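You operate a simulated robot arm through the tools that you are given. There is no shell and no other tool. Be economical: measure what you need, move in short steps, check, and stop when the job is done.

Carry out the task below with a simulated robot arm. There is one attempt and no reset: what you move stays moved.

TASK
Stack the cedar block that says "size 6" from the top of the dresser on top of the cedar block that says "size 3".
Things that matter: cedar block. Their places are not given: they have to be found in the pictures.

It is judged by the outcome, as a careful person would: the job done as asked, and still so three seconds after it is handed in. It fails if anything else is knocked over, pushed out of place, dropped, spilled or broken.

THE ROBOT
A 6-joint arm with a two-finger parallel gripper, fixed in place. Base frame: the origin is at the foot of the arm, x ahead of it, y to its left, z up; the work surface is at about z = 800. Lengths are in mm, angles in rad, forces in N, time in s.
With the tool pointing down near the work surface it reaches from about 240 to 640 mm from the base axis. Its first joint turns from -1.152 to 1.152 rad. Payload 2.7 kg.
Tool frame: the origin (TCP) lies between the finger pads and is the grasp point; the fingertips stand 23 mm ahead of it; z points along the fingers, y is the line along which they close. The gripper opens to 94 mm. The fingers are 38 mm wide and 10 mm thick; the gripper's body (54 by 96 mm) begins 39 mm behind the TCP.
Orientation is that of the tool frame in the base frame, as [roll, pitch, yaw] about the fixed x, y, z axes, in that order (R = Rz(yaw) Ry(pitch) Rx(roll)). With the fingers straight down and closing along the base's y, the tool's x points along the base's -x, its y along +y and its z along -z.

THE INTERFACE
- The arm moves only by the tool play_rows. Its argument "moves" is one flat list of numbers, 5 for each row, row after row: the shift along the base's x, y, z in units of 20 mm (1.0 is 20 mm), then the turn about the base's z in units of 8 degrees (1.0 is 8 degrees), then the gripper command, from -1 (fully open) to 1 (shut), values between in proportion. In form: [dx, dy, dz, yaw, fingers, dx, dy, dz, yaw, fingers, ...]. A call has 1 to 10 rows; each row shifts and turns the commanded pose from where the row before left it. A call with a number of a shift or a turn outside -1 to 1 is refused whole. A row lasts 0.2 s, in which the tool goes at most 50 mm and 0.15 rad; a call with a longer step from one row to the next is refused whole, and so is a gripper value outside its range. A pose out of reach is approached as far as the arm can. The call stops where the force on the tool passes 40 N (or 10 N more than at its start, if that is more) or the arm is blocked; 0.2 s more then pass. The fingers move at their own pace (about 45 mm/s each) and stop on an object; they squeeze with about 30 N. The grip force told is the motor's: it shows also when the fingers shut on nothing. Time passes only in rows, and 0.2 s behind the last, so rows that do not move let the fingers close. It gives the time, the measured TCP pose, the force on the tool (base axes), the opening and the grip force at its end, in the units of the frame above (readings bear some noise).
- Cameras (640 x 400 px; columns grow to the right, rows downward): "scene" is fixed at [77.5, -436.8, 1397.7]; the picture's right is [0.75, -0.66, 0.00], its down [-0.41, -0.47, -0.78] and it looks along [0.52, 0.59, -0.62] (base axes); focal length 319 px, centre (320, 200). "wrist" rides on the gripper at [-39, 0, -44] in the tool frame; the picture's right is [0.00, -1.00, 0.00], its down [0.97, 0.00, -0.24] and it looks along [0.24, 0.00, 0.97] (tool axes); focal length 218 px, centre (320, 200).
- capture(camera): a new picture of that camera. No time passes.
- pixel_to_xyz(camera, pixels): for up to 12 pixels [column, row] of the newest picture of that camera ("zoom" is the newest enlarged one), the place [x, y, z] in the base frame of the surface seen there, good to about 2 mm. No time passes.
- zoom(camera, box): a new picture of the part [left, top, right, bottom] of that camera's present view, enlarged. No time passes.
- hand_in(): hands the job in; it is judged then, once.

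Work in short steps. Measure before you move; look again where a grasp or a placing could have gone wrong, and mend it. You have 60 turns and 30 pictures in all, the two below and enlarged ones among them. Open the gripper and draw the arm clear of the work before you hand the job in, unless the task says otherwise; then end with one line.

The tools are called after "Call:" as name(argument=value, ...) on one line, values as JSON. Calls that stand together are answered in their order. play_rows: Moves the arm, as the interface text tells. Its arguments: {"type":"object","properties":{"moves":{"type":"array","items":{"type":"number"}}},"required":["moves"]} The other tools are called the same way: capture (camera) takes a picture; pixel_to_xyz (camera, pixels) gives the place of the surface under pixels of a picture; zoom (camera, box) takes an enlarged picture of a part of a camera's view; hand_in () hands the job in.

At the start:

```text
t: 0.0
ee_pos: [339.3, -80.6, 1047.3]
ee_rot: [-3.142, 0.0, 3.141]
force: [-0.6, 0.1, -0.2]
gripper_width: 94.0
grip_force: 0.1
```

scene: 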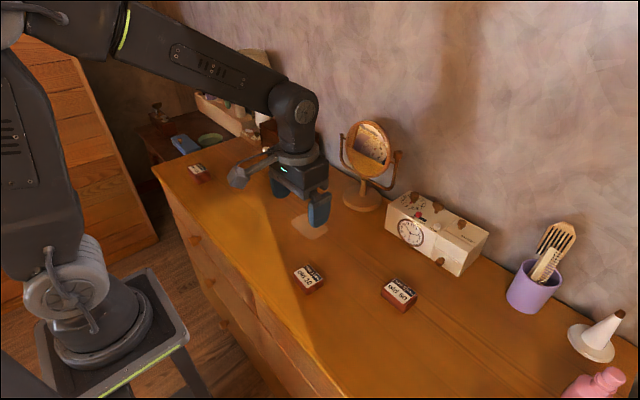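
wrist: 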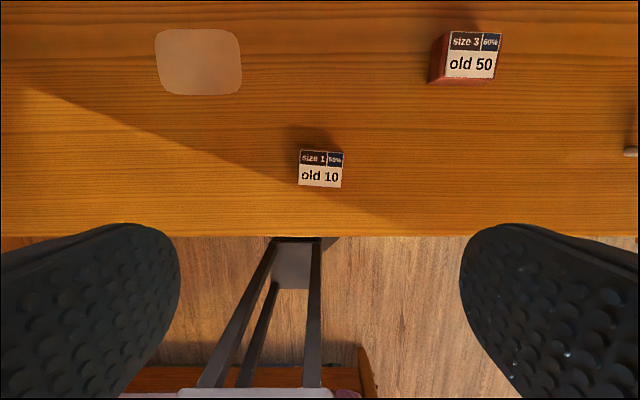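

The wrist picture shows a "size 3" block (470,55) and a "size 1" block (320,168). A third block is at scene (199,172). I zoom on the scene blocks to read them.

Call:
zoom(camera="scene", box=[150, 130, 270, 205])

Call:
zoom(camera="scene", box=[270, 240, 430, 340])

Call:
pixel_to_xyz(camera="scene", pixels=[[199, 168], [308, 278], [400, 291], [199, 180], [310, 224]])

Call:
pixel_to_xyz(camera="wrist", pixels=[[450, 32], [502, 33], [496, 78], [446, 75], [300, 150], [343, 152], [341, 187], [298, 186], [440, 110], [320, 220]])

```text
5.33 times, centred on (210, 168) of scene
```

zoom: 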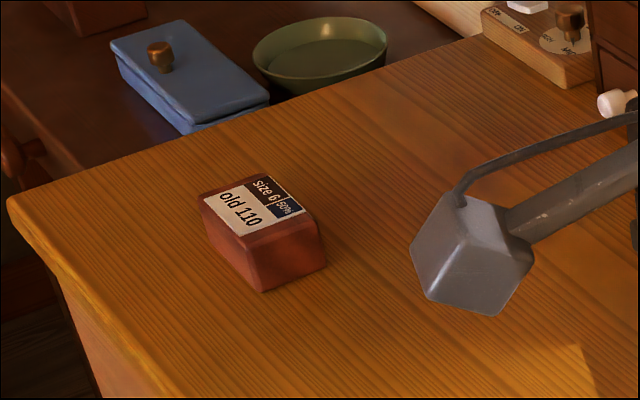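

```text
4.00 times, centred on (350, 290) of scene
```

zoom: 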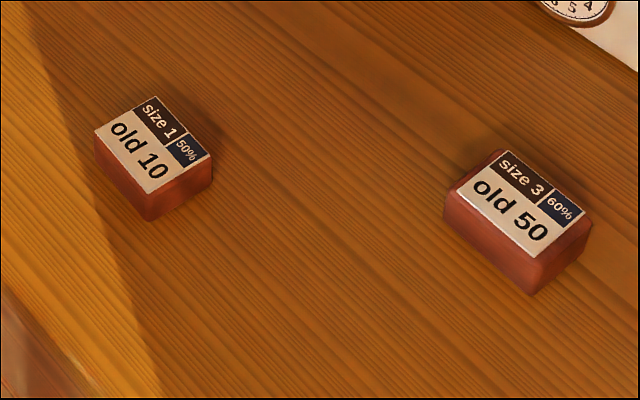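

```text
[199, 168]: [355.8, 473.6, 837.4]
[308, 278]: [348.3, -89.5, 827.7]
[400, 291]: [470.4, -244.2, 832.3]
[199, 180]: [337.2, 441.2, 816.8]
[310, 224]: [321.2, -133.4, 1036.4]
```

```text
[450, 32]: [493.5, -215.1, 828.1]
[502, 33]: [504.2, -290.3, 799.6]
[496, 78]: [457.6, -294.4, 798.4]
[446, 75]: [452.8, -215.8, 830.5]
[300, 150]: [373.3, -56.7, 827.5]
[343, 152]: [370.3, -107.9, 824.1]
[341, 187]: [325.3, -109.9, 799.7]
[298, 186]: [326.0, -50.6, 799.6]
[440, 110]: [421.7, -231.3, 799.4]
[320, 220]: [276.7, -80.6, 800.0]
```

Size 6 is at scene (199,172). I measure its outline, and also the grey cube object beside it at (236,176), which may be an obstacle.

Call:
zoom(camera="scene", box=[150, 60, 310, 210])

Call:
pixel_to_xyz(camera="scene", pixels=[[236, 178], [239, 184], [260, 164], [275, 160], [190, 168], [201, 164], [208, 171], [197, 174], [240, 118], [265, 130], [215, 105]])

```text
2.67 times, centred on (230, 135) of scene
```

zoom: 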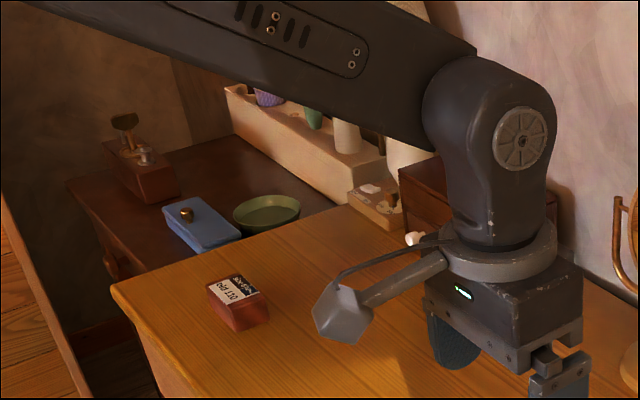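

```text
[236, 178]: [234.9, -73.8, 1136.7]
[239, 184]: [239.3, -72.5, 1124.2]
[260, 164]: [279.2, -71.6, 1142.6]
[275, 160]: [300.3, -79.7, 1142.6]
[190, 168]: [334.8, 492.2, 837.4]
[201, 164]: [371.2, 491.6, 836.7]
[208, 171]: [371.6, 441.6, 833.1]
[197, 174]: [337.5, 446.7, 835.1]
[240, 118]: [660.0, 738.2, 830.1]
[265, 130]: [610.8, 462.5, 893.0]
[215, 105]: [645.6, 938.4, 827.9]
```

The grey cube is part of the arm's wrist. Size 6 is centred near (354, 467), about 40 × 55 mm with its top at about 837. I travel towards it at height.

Call:
play_rows(moves=[0, 1, 0, 0, -1, 0, 1, 0, 0, -1, 0, 1, 0, 0, -1, 0, 1, 0, 0, -1, 0, 1, 0, 0, -1, 0, 1, 0, 0, -1, 0, 1, 0, 0, -1, 0, 1, 0, 0, -1, 0, 1, 0, 0, -1, 0, 1, 0, 0, -1])

Call:
play_rows(moves=[0, 1, 0, 0, -1, 0, 1, 0, 0, -1, 0, 1, 0, 0, -1, 0, 1, 0, 0, -1, 0, 1, 0, 0, -1, 0, 1, 0, 0, -1, 0, 1, 0, 0, -1, 0, 1, 0, 0, -1, 0, 1, 0, 0, -1, 0, 1, 0, 0, -1])

Call:
play_rows(moves=[0, 1, 0, 0, -1, 0, 1, 0, 0, -1, 0, 1, 0, 0, -1, 0, 1, 0, 0, -1, 0, 1, 0, 0, -1, 0, 1, 0, 0, -1, 0, 1, 0, 0, -1, 0, 0, 0, 0, -1])

Call:
capture(camera="wrist")

```text
t: 2.2
ee_pos: [340.3, 122.2, 1047.7]
ee_rot: [3.141, 0.0, 3.141]
force: [-0.5, 0.6, -0.2]
gripper_width: 94.0
grip_force: 0.1
```

```text
t: 4.4
ee_pos: [341.7, 322.9, 1047.6]
ee_rot: [-3.141, 0.0, -3.14]
force: [0.0, 0.0, -0.6]
gripper_width: 94.2
grip_force: 0.0
```

```text
t: 6.2
ee_pos: [338.3, 461.9, 1049.5]
ee_rot: [3.141, 0.001, 3.141]
force: [0.3, 0.7, 0.1]
gripper_width: 94.1
grip_force: 0.1
```

```text
24 pictures are left
```

wrist: 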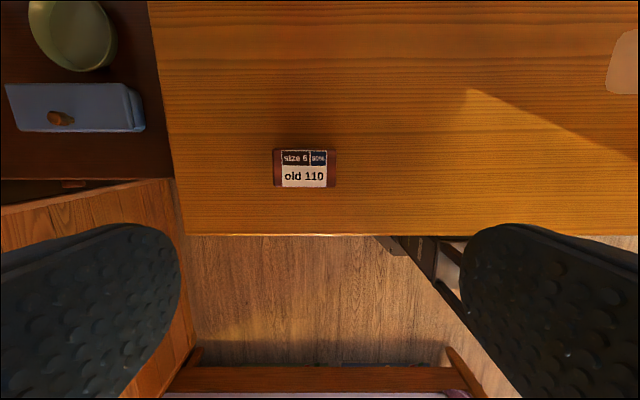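

Block 6 sits at cols 273–336, rows 149–187, well aligned with the tool. I measure its edges.

Call:
pixel_to_xyz(camera="wrist", pixels=[[275, 165], [334, 165], [304, 151], [304, 185], [275, 183], [334, 183], [278, 152], [332, 152], [304, 169]])

Call:
zoom(camera="wrist", box=[256, 130, 352, 200])

```text
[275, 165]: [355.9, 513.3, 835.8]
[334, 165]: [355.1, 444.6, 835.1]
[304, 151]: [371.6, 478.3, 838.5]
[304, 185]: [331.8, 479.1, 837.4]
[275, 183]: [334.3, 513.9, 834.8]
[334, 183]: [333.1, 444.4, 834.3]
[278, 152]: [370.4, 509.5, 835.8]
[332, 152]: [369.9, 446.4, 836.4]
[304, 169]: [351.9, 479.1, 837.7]
```

```text
5.71 times, centred on (304, 165) of wrist
```

zoom: 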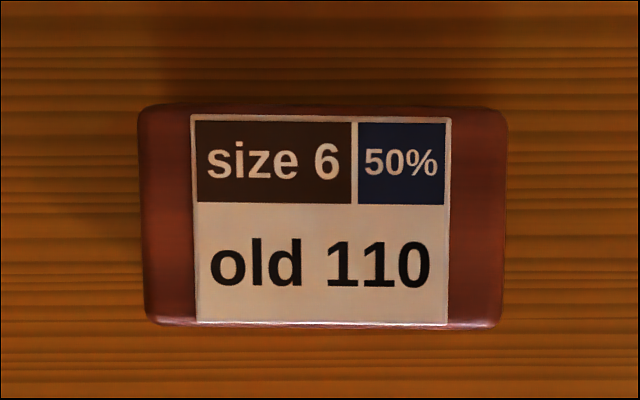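

Centre is (352, 479), about 70 × 43 mm. I shift +13.7, +17 and descend to about 900, then check.

Call:
play_rows(moves=[0.65, 0.85, 0, 0, -1, 0, 0, -1, 0, -1, 0, 0, -1, 0, -1, 0, 0, -1, 0, -1, 0, 0, -1, 0, -1, 0, 0, -1, 0, -1, 0, 0, -1, 0, -1, 0, 0, -1, 0, -1, 0, 0, 0, 0, -1])

Call:
capture(camera="wrist")

Call:
zoom(camera="scene", box=[120, 80, 280, 230])

```text
t: 8.2
ee_pos: [352.8, 476.3, 907.4]
ee_rot: [3.141, -0.001, -3.14]
force: [0.7, 0.1, -0.4]
gripper_width: 94.0
grip_force: 0.0
```

```text
22 pictures are left
```

wrist: 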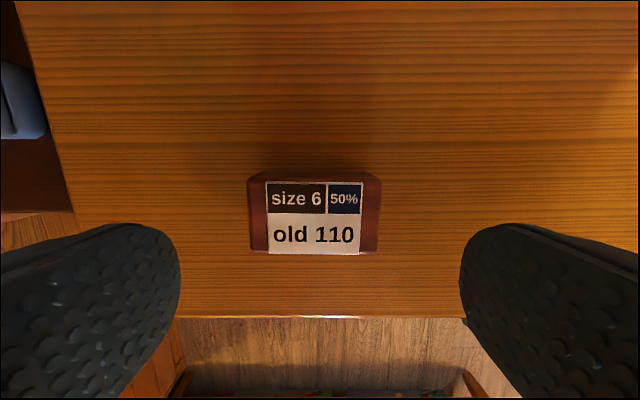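

```text
2.67 times, centred on (200, 155) of scene
```

zoom: 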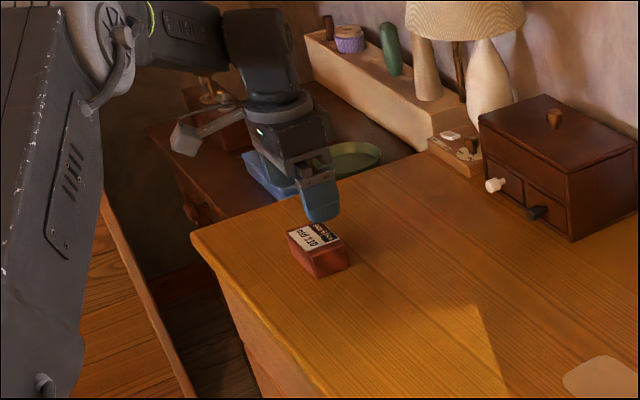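

Block is at col ~314 versus finger midline ~319, so I shift +3 in y and descend to z ≈ 828.

Call:
play_rows(moves=[0, 0.15, -1, 0, -1, 0, 0, -1, 0, -1, 0, 0, -1, 0, -1, 0, 0, -0.95, 0, -1, 0, 0, 0, 0, -1])

Call:
capture(camera="wrist")

```text
t: 9.4
ee_pos: [354.8, 479.8, 829.3]
ee_rot: [3.14, 0.0, 3.141]
force: [-0.5, -0.7, 0.1]
gripper_width: 94.0
grip_force: 0.0
```

```text
20 pictures are left
```

wrist: 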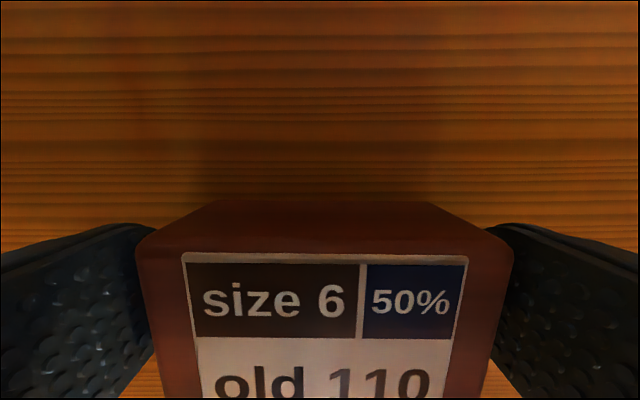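

The block lies between the fingers, slightly left. I close, then lift a little.

Call:
play_rows(moves=[0, 0.05, 0, 0, 0, 0, 0, 0, 0, 1, 0, 0, 0, 0, 1, 0, 0, 0, 0, 1, 0, 0, 0, 0, 1, 0, 0, 0, 0, 1])

Call:
play_rows(moves=[0, 0, 0.5, 0, 1, 0, 0, 1, 0, 1, 0, 0, 1, 0, 1, 0, 0, 1, 0, 1, 0, 0, 1, 0, 1, 0, 0, 1, 0, 1, 0, 0, 0, 0, 1])

Call:
capture(camera="wrist")

```text
t: 10.8
ee_pos: [353.2, 481.9, 828.4]
ee_rot: [3.141, 0.0, -3.141]
force: [0.0, -0.3, -0.2]
gripper_width: 75.0
grip_force: 29.7
```

```text
t: 12.4
ee_pos: [352.2, 482.7, 939.0]
ee_rot: [3.14, 0.0, 3.141]
force: [0.0, -0.1, -0.7]
gripper_width: 75.0
grip_force: 30.4
```

```text
19 pictures are left
```

wrist: 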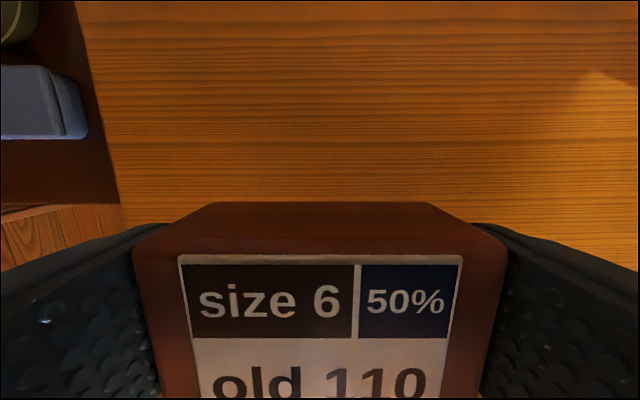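

Held. Now I measure block 3 from the scene camera while the arm is clear of it.

Call:
zoom(camera="scene", box=[368, 267, 432, 317])

```text
8.00 times, centred on (400, 292) of scene
```

zoom: 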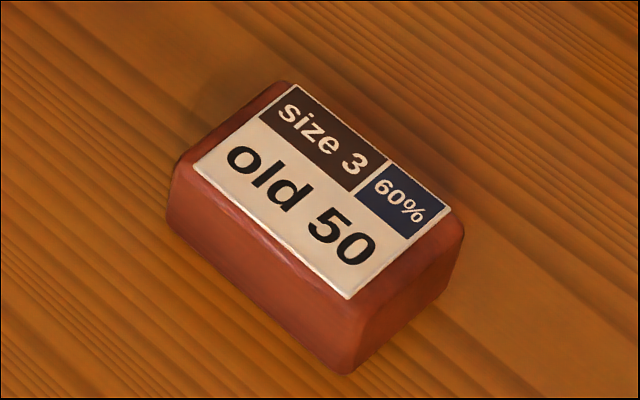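

Call:
pixel_to_xyz(camera="zoom", pixels=[[293, 87], [194, 166], [347, 297], [447, 211], [184, 165], [284, 85], [458, 222], [364, 303], [320, 190], [200, 100], [355, 390]])

```text
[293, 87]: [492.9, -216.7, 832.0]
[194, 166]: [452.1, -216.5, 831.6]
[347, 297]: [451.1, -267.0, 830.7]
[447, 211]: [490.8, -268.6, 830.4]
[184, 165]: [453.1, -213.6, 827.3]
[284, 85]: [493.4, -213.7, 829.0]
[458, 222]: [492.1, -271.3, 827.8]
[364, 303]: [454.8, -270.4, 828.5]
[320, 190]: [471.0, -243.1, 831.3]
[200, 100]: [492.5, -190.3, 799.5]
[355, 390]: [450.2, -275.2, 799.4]
```

Block 3: centre (472, -242), top 832, aligned with the axes. I raise and travel back along y.

Call:
play_rows(moves=[0, 0, 1, 0, 1, 0, 0, 1, 0, 1, 0, 0, 1, 0, 1, 0, -1, 0, 0, 1, 0, -1, 0, 0, 1, 0, -1, 0, 0, 1, 0, -1, 0, 0, 1, 0, -1, 0, 0, 1, 0, -1, 0, 0, 1, 0, -1, 0, 0, 1])

Call:
play_rows(moves=[0, -1, 0, 0, 1, 0, -1, 0, 0, 1, 0, -1, 0, 0, 1, 0, -1, 0, 0, 1, 0, -1, 0, 0, 1, 0, -1, 0, 0, 1, 0, -1, 0, 0, 1, 0, -1, 0, 0, 1, 0, -1, 0, 0, 1, 0, -1, 0, 0, 1])

Call:
play_rows(moves=[0, -1, 0, 0, 1, 0, -1, 0, 0, 1, 0, -1, 0, 0, 1, 0, -1, 0, 0, 1, 0, -1, 0, 0, 1, 0, -1, 0, 0, 1, 0, -1, 0, 0, 1, 0, -1, 0, 0, 1, 0, -1, 0, 0, 1, 0, -1, 0, 0, 1])

Call:
play_rows(moves=[0, -1, 0, 0, 1, 0, -1, 0, 0, 1, 0, -1, 0, 0, 1, 0, -1, 0, 0, 1, 0, -1, 0, 0, 1, 0, -1, 0, 0, 1, 0, -1, 0, 0, 1, 0, -1, 0, 0, 1, 0, -1, 0, 0, 1, 0, 0, 0, 0, 1])

Call:
capture(camera="wrist")

Call:
capture(camera="scene")

```text
t: 14.6
ee_pos: [354.1, 341.8, 998.7]
ee_rot: [3.141, -0.001, 3.14]
force: [0.3, 0.8, 0.0]
gripper_width: 75.4
grip_force: 30.2
```

```text
t: 16.8
ee_pos: [353.0, 141.6, 999.4]
ee_rot: [-3.141, 0.001, -3.141]
force: [-0.5, -0.5, -0.3]
gripper_width: 75.2
grip_force: 29.4
```

```text
t: 19.0
ee_pos: [354.3, -58.2, 997.5]
ee_rot: [3.14, 0.001, 3.141]
force: [-0.3, 0.7, 0.1]
gripper_width: 75.1
grip_force: 30.0
```

```text
t: 21.2
ee_pos: [353.8, -238.8, 999.2]
ee_rot: [-3.141, 0.001, -3.14]
force: [0.1, 0.1, -0.5]
gripper_width: 75.3
grip_force: 30.0
```

```text
17 pictures are left
```

wrist: 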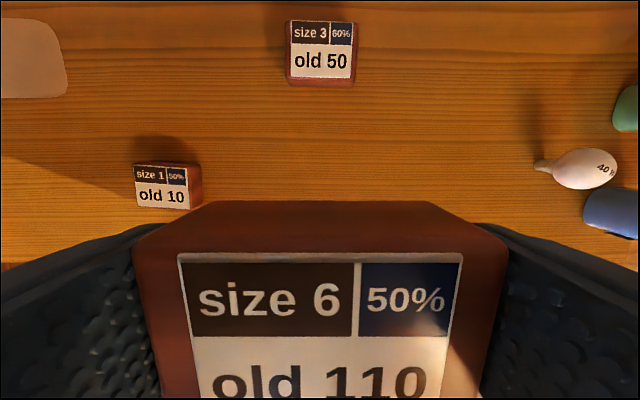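

```text
16 pictures are left
```

scene: 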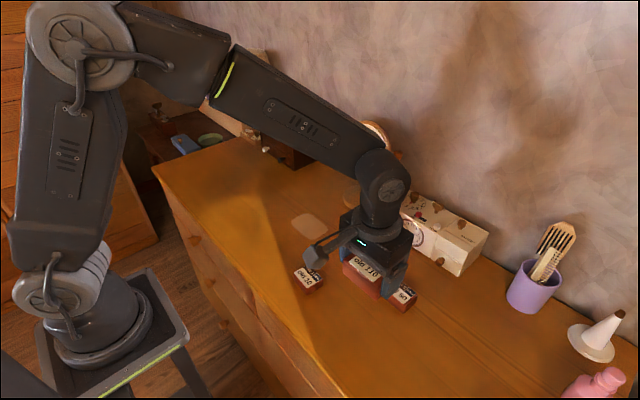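

I measure block 3 again from the wrist picture (cols 287–356, rows 20–84) and the nearest faces of the clock box.

Call:
pixel_to_xyz(camera="wrist", pixels=[[289, 50], [354, 50], [322, 24], [322, 78], [290, 76], [353, 78], [165, 185], [150, 250], [490, 250], [320, 215]])

Call:
pixel_to_xyz(camera="scene", pixels=[[430, 263], [450, 275], [465, 250], [415, 240], [440, 215], [487, 235]])

```text
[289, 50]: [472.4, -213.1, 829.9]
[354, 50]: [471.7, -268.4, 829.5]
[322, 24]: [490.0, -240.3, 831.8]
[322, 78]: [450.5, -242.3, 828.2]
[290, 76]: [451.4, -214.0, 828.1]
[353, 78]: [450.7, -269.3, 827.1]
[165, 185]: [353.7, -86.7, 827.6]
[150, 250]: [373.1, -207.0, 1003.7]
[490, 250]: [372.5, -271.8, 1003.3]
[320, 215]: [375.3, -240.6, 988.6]
```

```text
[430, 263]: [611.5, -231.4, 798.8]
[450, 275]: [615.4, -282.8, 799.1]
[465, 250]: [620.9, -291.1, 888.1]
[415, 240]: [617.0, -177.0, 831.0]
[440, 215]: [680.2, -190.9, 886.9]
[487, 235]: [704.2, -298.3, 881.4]
```

Clock box begins at x ≈ 611, clear. Block 3 centre is (471.5, -241.5). I shift +118, -2.5 and descend to about 899.

Call:
play_rows(moves=[1, -0.13, 0, 0, 1, 1, 0, 0, 0, 1, 1, 0, 0, 0, 1, 1, 0, 0, 0, 1, 1, 0, 0, 0, 1, 0.9, 0, 0, 0, 1, 0, 0, -1, 0, 1, 0, 0, -1, 0, 1, 0, 0, -1, 0, 1, 0, 0, -1, 0, 1])

Call:
play_rows(moves=[0, 0, -0.7, 0, 1, 0, 0, 0, 0, 1, 0, 0, 0, 0, 1])

Call:
zoom(camera="scene", box=[336, 210, 464, 310])

Call:
capture(camera="wrist")

```text
t: 23.4
ee_pos: [469.9, -240.6, 918.6]
ee_rot: [-3.141, 0.0, 3.141]
force: [0.5, 0.2, -0.1]
gripper_width: 75.3
grip_force: 29.9
```

```text
t: 24.2
ee_pos: [471.5, -241.4, 903.5]
ee_rot: [-3.141, -0.001, -3.141]
force: [0.4, 0.7, -0.8]
gripper_width: 75.3
grip_force: 29.9
```

```text
4.00 times, centred on (400, 260) of scene
```

zoom: 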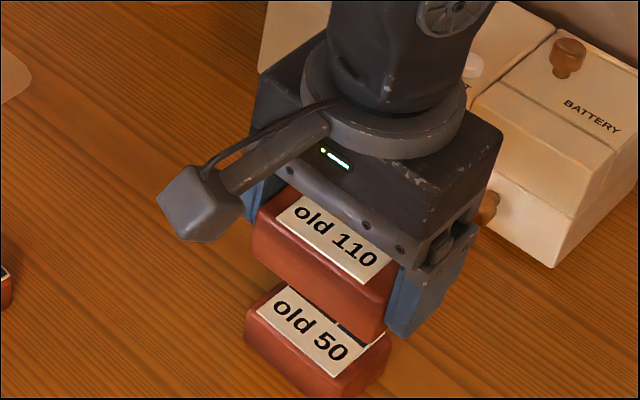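

```text
14 pictures are left
```

wrist: 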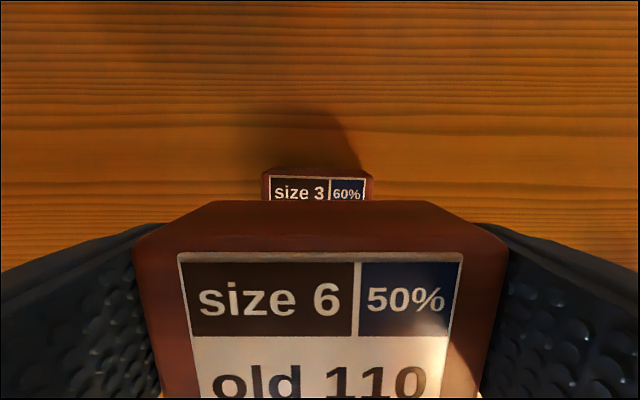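

Aligned (block 3 centred at col ~317). I descend to about 864, then in fine steps to contact at about 860.5.

Call:
play_rows(moves=[0, 0, -1, 0, 1, 0, 0, -0.6, 0, 1, 0, 0, -0.3, 0, 1, 0, 0, 0, 0, 1, 0, 0, 0, 0, 1])

Call:
play_rows(moves=[0, 0, -0.1, 0, 1, 0, 0, 0, 0, 1, 0, 0, 0, 0, 1])

```text
t: 25.4
ee_pos: [470.1, -242.0, 866.3]
ee_rot: [3.141, -0.001, -3.141]
force: [0.6, 1.1, -0.7]
gripper_width: 75.3
grip_force: 29.9
```

```text
t: 26.2
ee_pos: [468.5, -241.5, 864.7]
ee_rot: [-3.142, -0.001, -3.141]
force: [0.1, 0.3, 0.2]
gripper_width: 75.6
grip_force: 30.2
```

No contact yet. Continuing in 1–2 mm steps.

Call:
play_rows(moves=[0, 0, -0.1, 0, 1, 0, 0, 0, 0, 1])

Call:
play_rows(moves=[0, 0, -0.06, 0, 1, 0, 0, 0, 0, 1])

Call:
zoom(camera="scene", box=[360, 240, 440, 310])

```text
t: 26.8
ee_pos: [470.4, -242.1, 862.0]
ee_rot: [3.141, 0.0, 3.141]
force: [-1.2, -0.3, -0.4]
gripper_width: 75.4
grip_force: 29.9
```

```text
t: 27.4
ee_pos: [469.7, -241.8, 862.1]
ee_rot: [3.141, 0.0, 3.14]
force: [-0.2, -0.3, -0.5]
gripper_width: 75.2
grip_force: 29.7
```

```text
5.71 times, centred on (400, 275) of scene
```

zoom: 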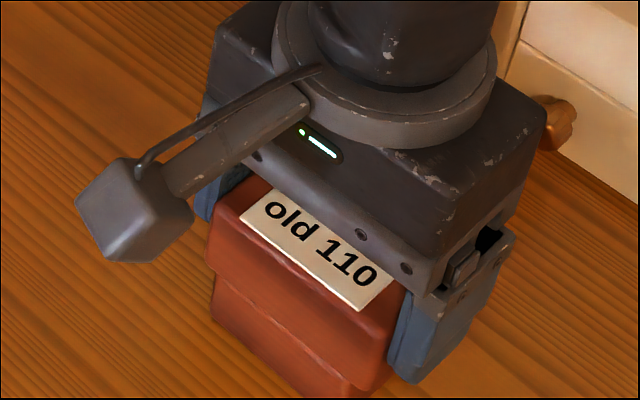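

Nearly touching, and no force yet. A few more small steps until contact.

Call:
play_rows(moves=[0.04, 0, -0.06, 0, 1, 0, 0, 0, 0, 1])

Call:
play_rows(moves=[0, 0, -0.05, 0, 1, 0, 0, 0, 0, 1])

```text
t: 28.0
ee_pos: [472.4, -240.9, 860.0]
ee_rot: [3.14, 0.0, 3.141]
force: [0.5, -0.3, -1.5]
gripper_width: 75.0
grip_force: 30.2
```

```text
t: 28.6
ee_pos: [471.5, -242.4, 860.2]
ee_rot: [3.14, 0.0, -3.141]
force: [-0.4, -1.0, -0.7]
gripper_width: 75.2
grip_force: 29.9
```

Call:
play_rows(moves=[0, 0, -0.05, 0, 1, 0, 0, 0, 0, 1])

Call:
zoom(camera="scene", box=[380, 265, 420, 315])

```text
t: 29.2
ee_pos: [472.1, -242.5, 858.0]
ee_rot: [-3.14, 0.001, 3.142]
force: [-2.5, -1.6, 7.1]
gripper_width: 75.2
grip_force: 30.5
```

```text
8.00 times, centred on (400, 290) of scene
```

zoom: 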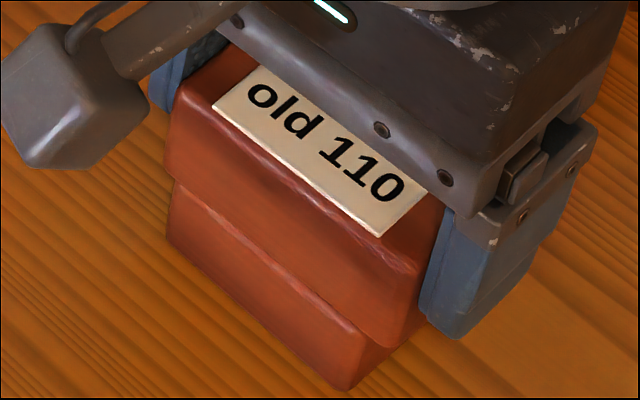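

Contact: 7 N up, and the blocks meet. I open the gripper and wait.

Call:
play_rows(moves=[0, 0, 0, 0, 0.4, 0, 0, 0, 0, 0, 0, 0, 0, 0, -0.6, 0, 0, 0, 0, -1, 0, 0, 0, 0, -1, 0, 0, 0, 0, -1])

Call:
capture(camera="wrist")

```text
t: 30.6
ee_pos: [472.7, -241.0, 857.5]
ee_rot: [3.139, 0.001, 3.14]
force: [-0.7, -0.5, 0.5]
gripper_width: 94.1
grip_force: 0.0
```

```text
11 pictures are left
```

wrist: 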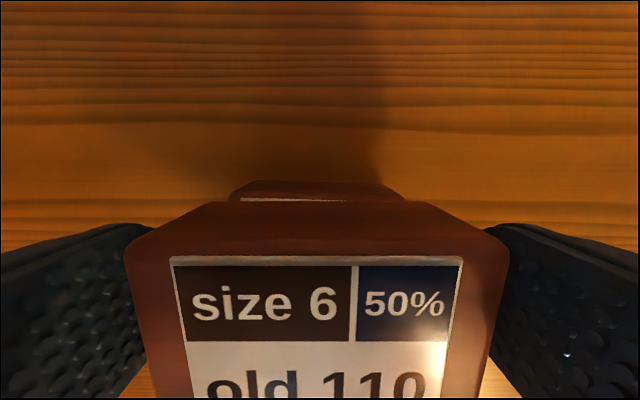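

Released, with clearance both sides. I raise straight up.

Call:
play_rows(moves=[0, 0, 0.5, 0, -1, 0, 0, 0.5, 0, -1, 0, 0, 1, 0, -1, 0, 0, 1, 0, -1, 0, 0, 1, 0, -1, 0, 0, 1, 0, -1, 0, 0, 1, 0, -1, 0, 0, 1, 0, -1])

Call:
play_rows(moves=[-1, 0, 0, 0, -1, -1, 0, 0, 0, -1, -1, 0.5, 0, 0, -1, -1, 1, 0, 0, -1, -1, 1, 0, 0, -1, -1, 1, 0, 0, -1, 0, 1, 0, 0, -1, 0, 1, 0, 0, -1, 0, 1, 0, 0, -1, 0, 1, 0, 0, -1])

Call:
capture(camera="scene")

Call:
zoom(camera="scene", box=[350, 250, 450, 320])

```text
t: 32.4
ee_pos: [471.3, -240.4, 998.2]
ee_rot: [-3.139, 0.0, 3.141]
force: [1.3, -0.1, -0.2]
gripper_width: 94.0
grip_force: 0.1
```

```text
t: 34.6
ee_pos: [350.9, -89.9, 997.7]
ee_rot: [3.14, 0.0, -3.141]
force: [-0.6, 0.0, 0.7]
gripper_width: 93.8
grip_force: 0.1
```

```text
10 pictures are left
```

scene: 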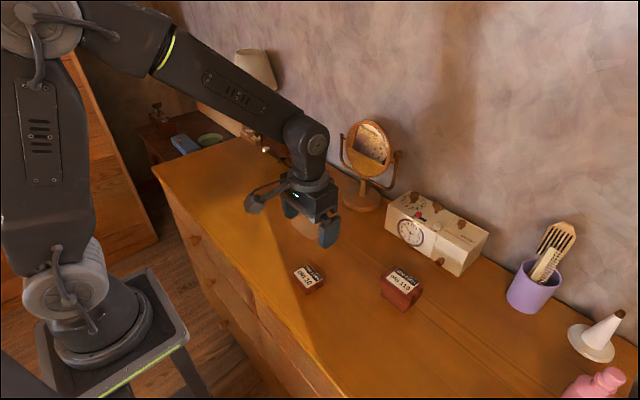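

```text
5.71 times, centred on (400, 285) of scene
```

zoom: 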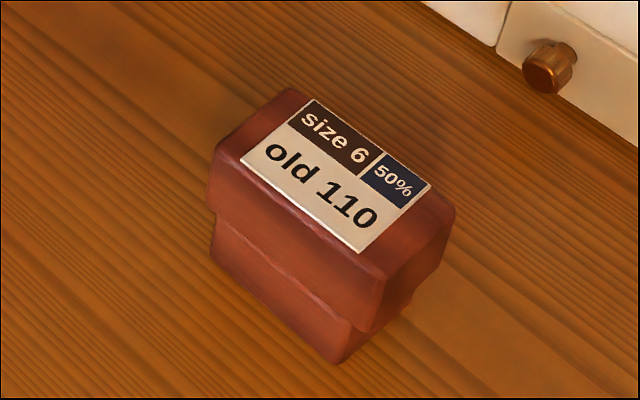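

The size 6 block sits squarely on size 3, everything else is in place, and the arm is clear with the gripper open. I hand in.

Call:
hand_in()

```text
The job is handed in.
```

The cedar block "size 6" is stacked on the cedar block "size 3". The last pictures showed it sitting squarely with nothing else moved, and I handed the job in with the gripper open and the arm clear.
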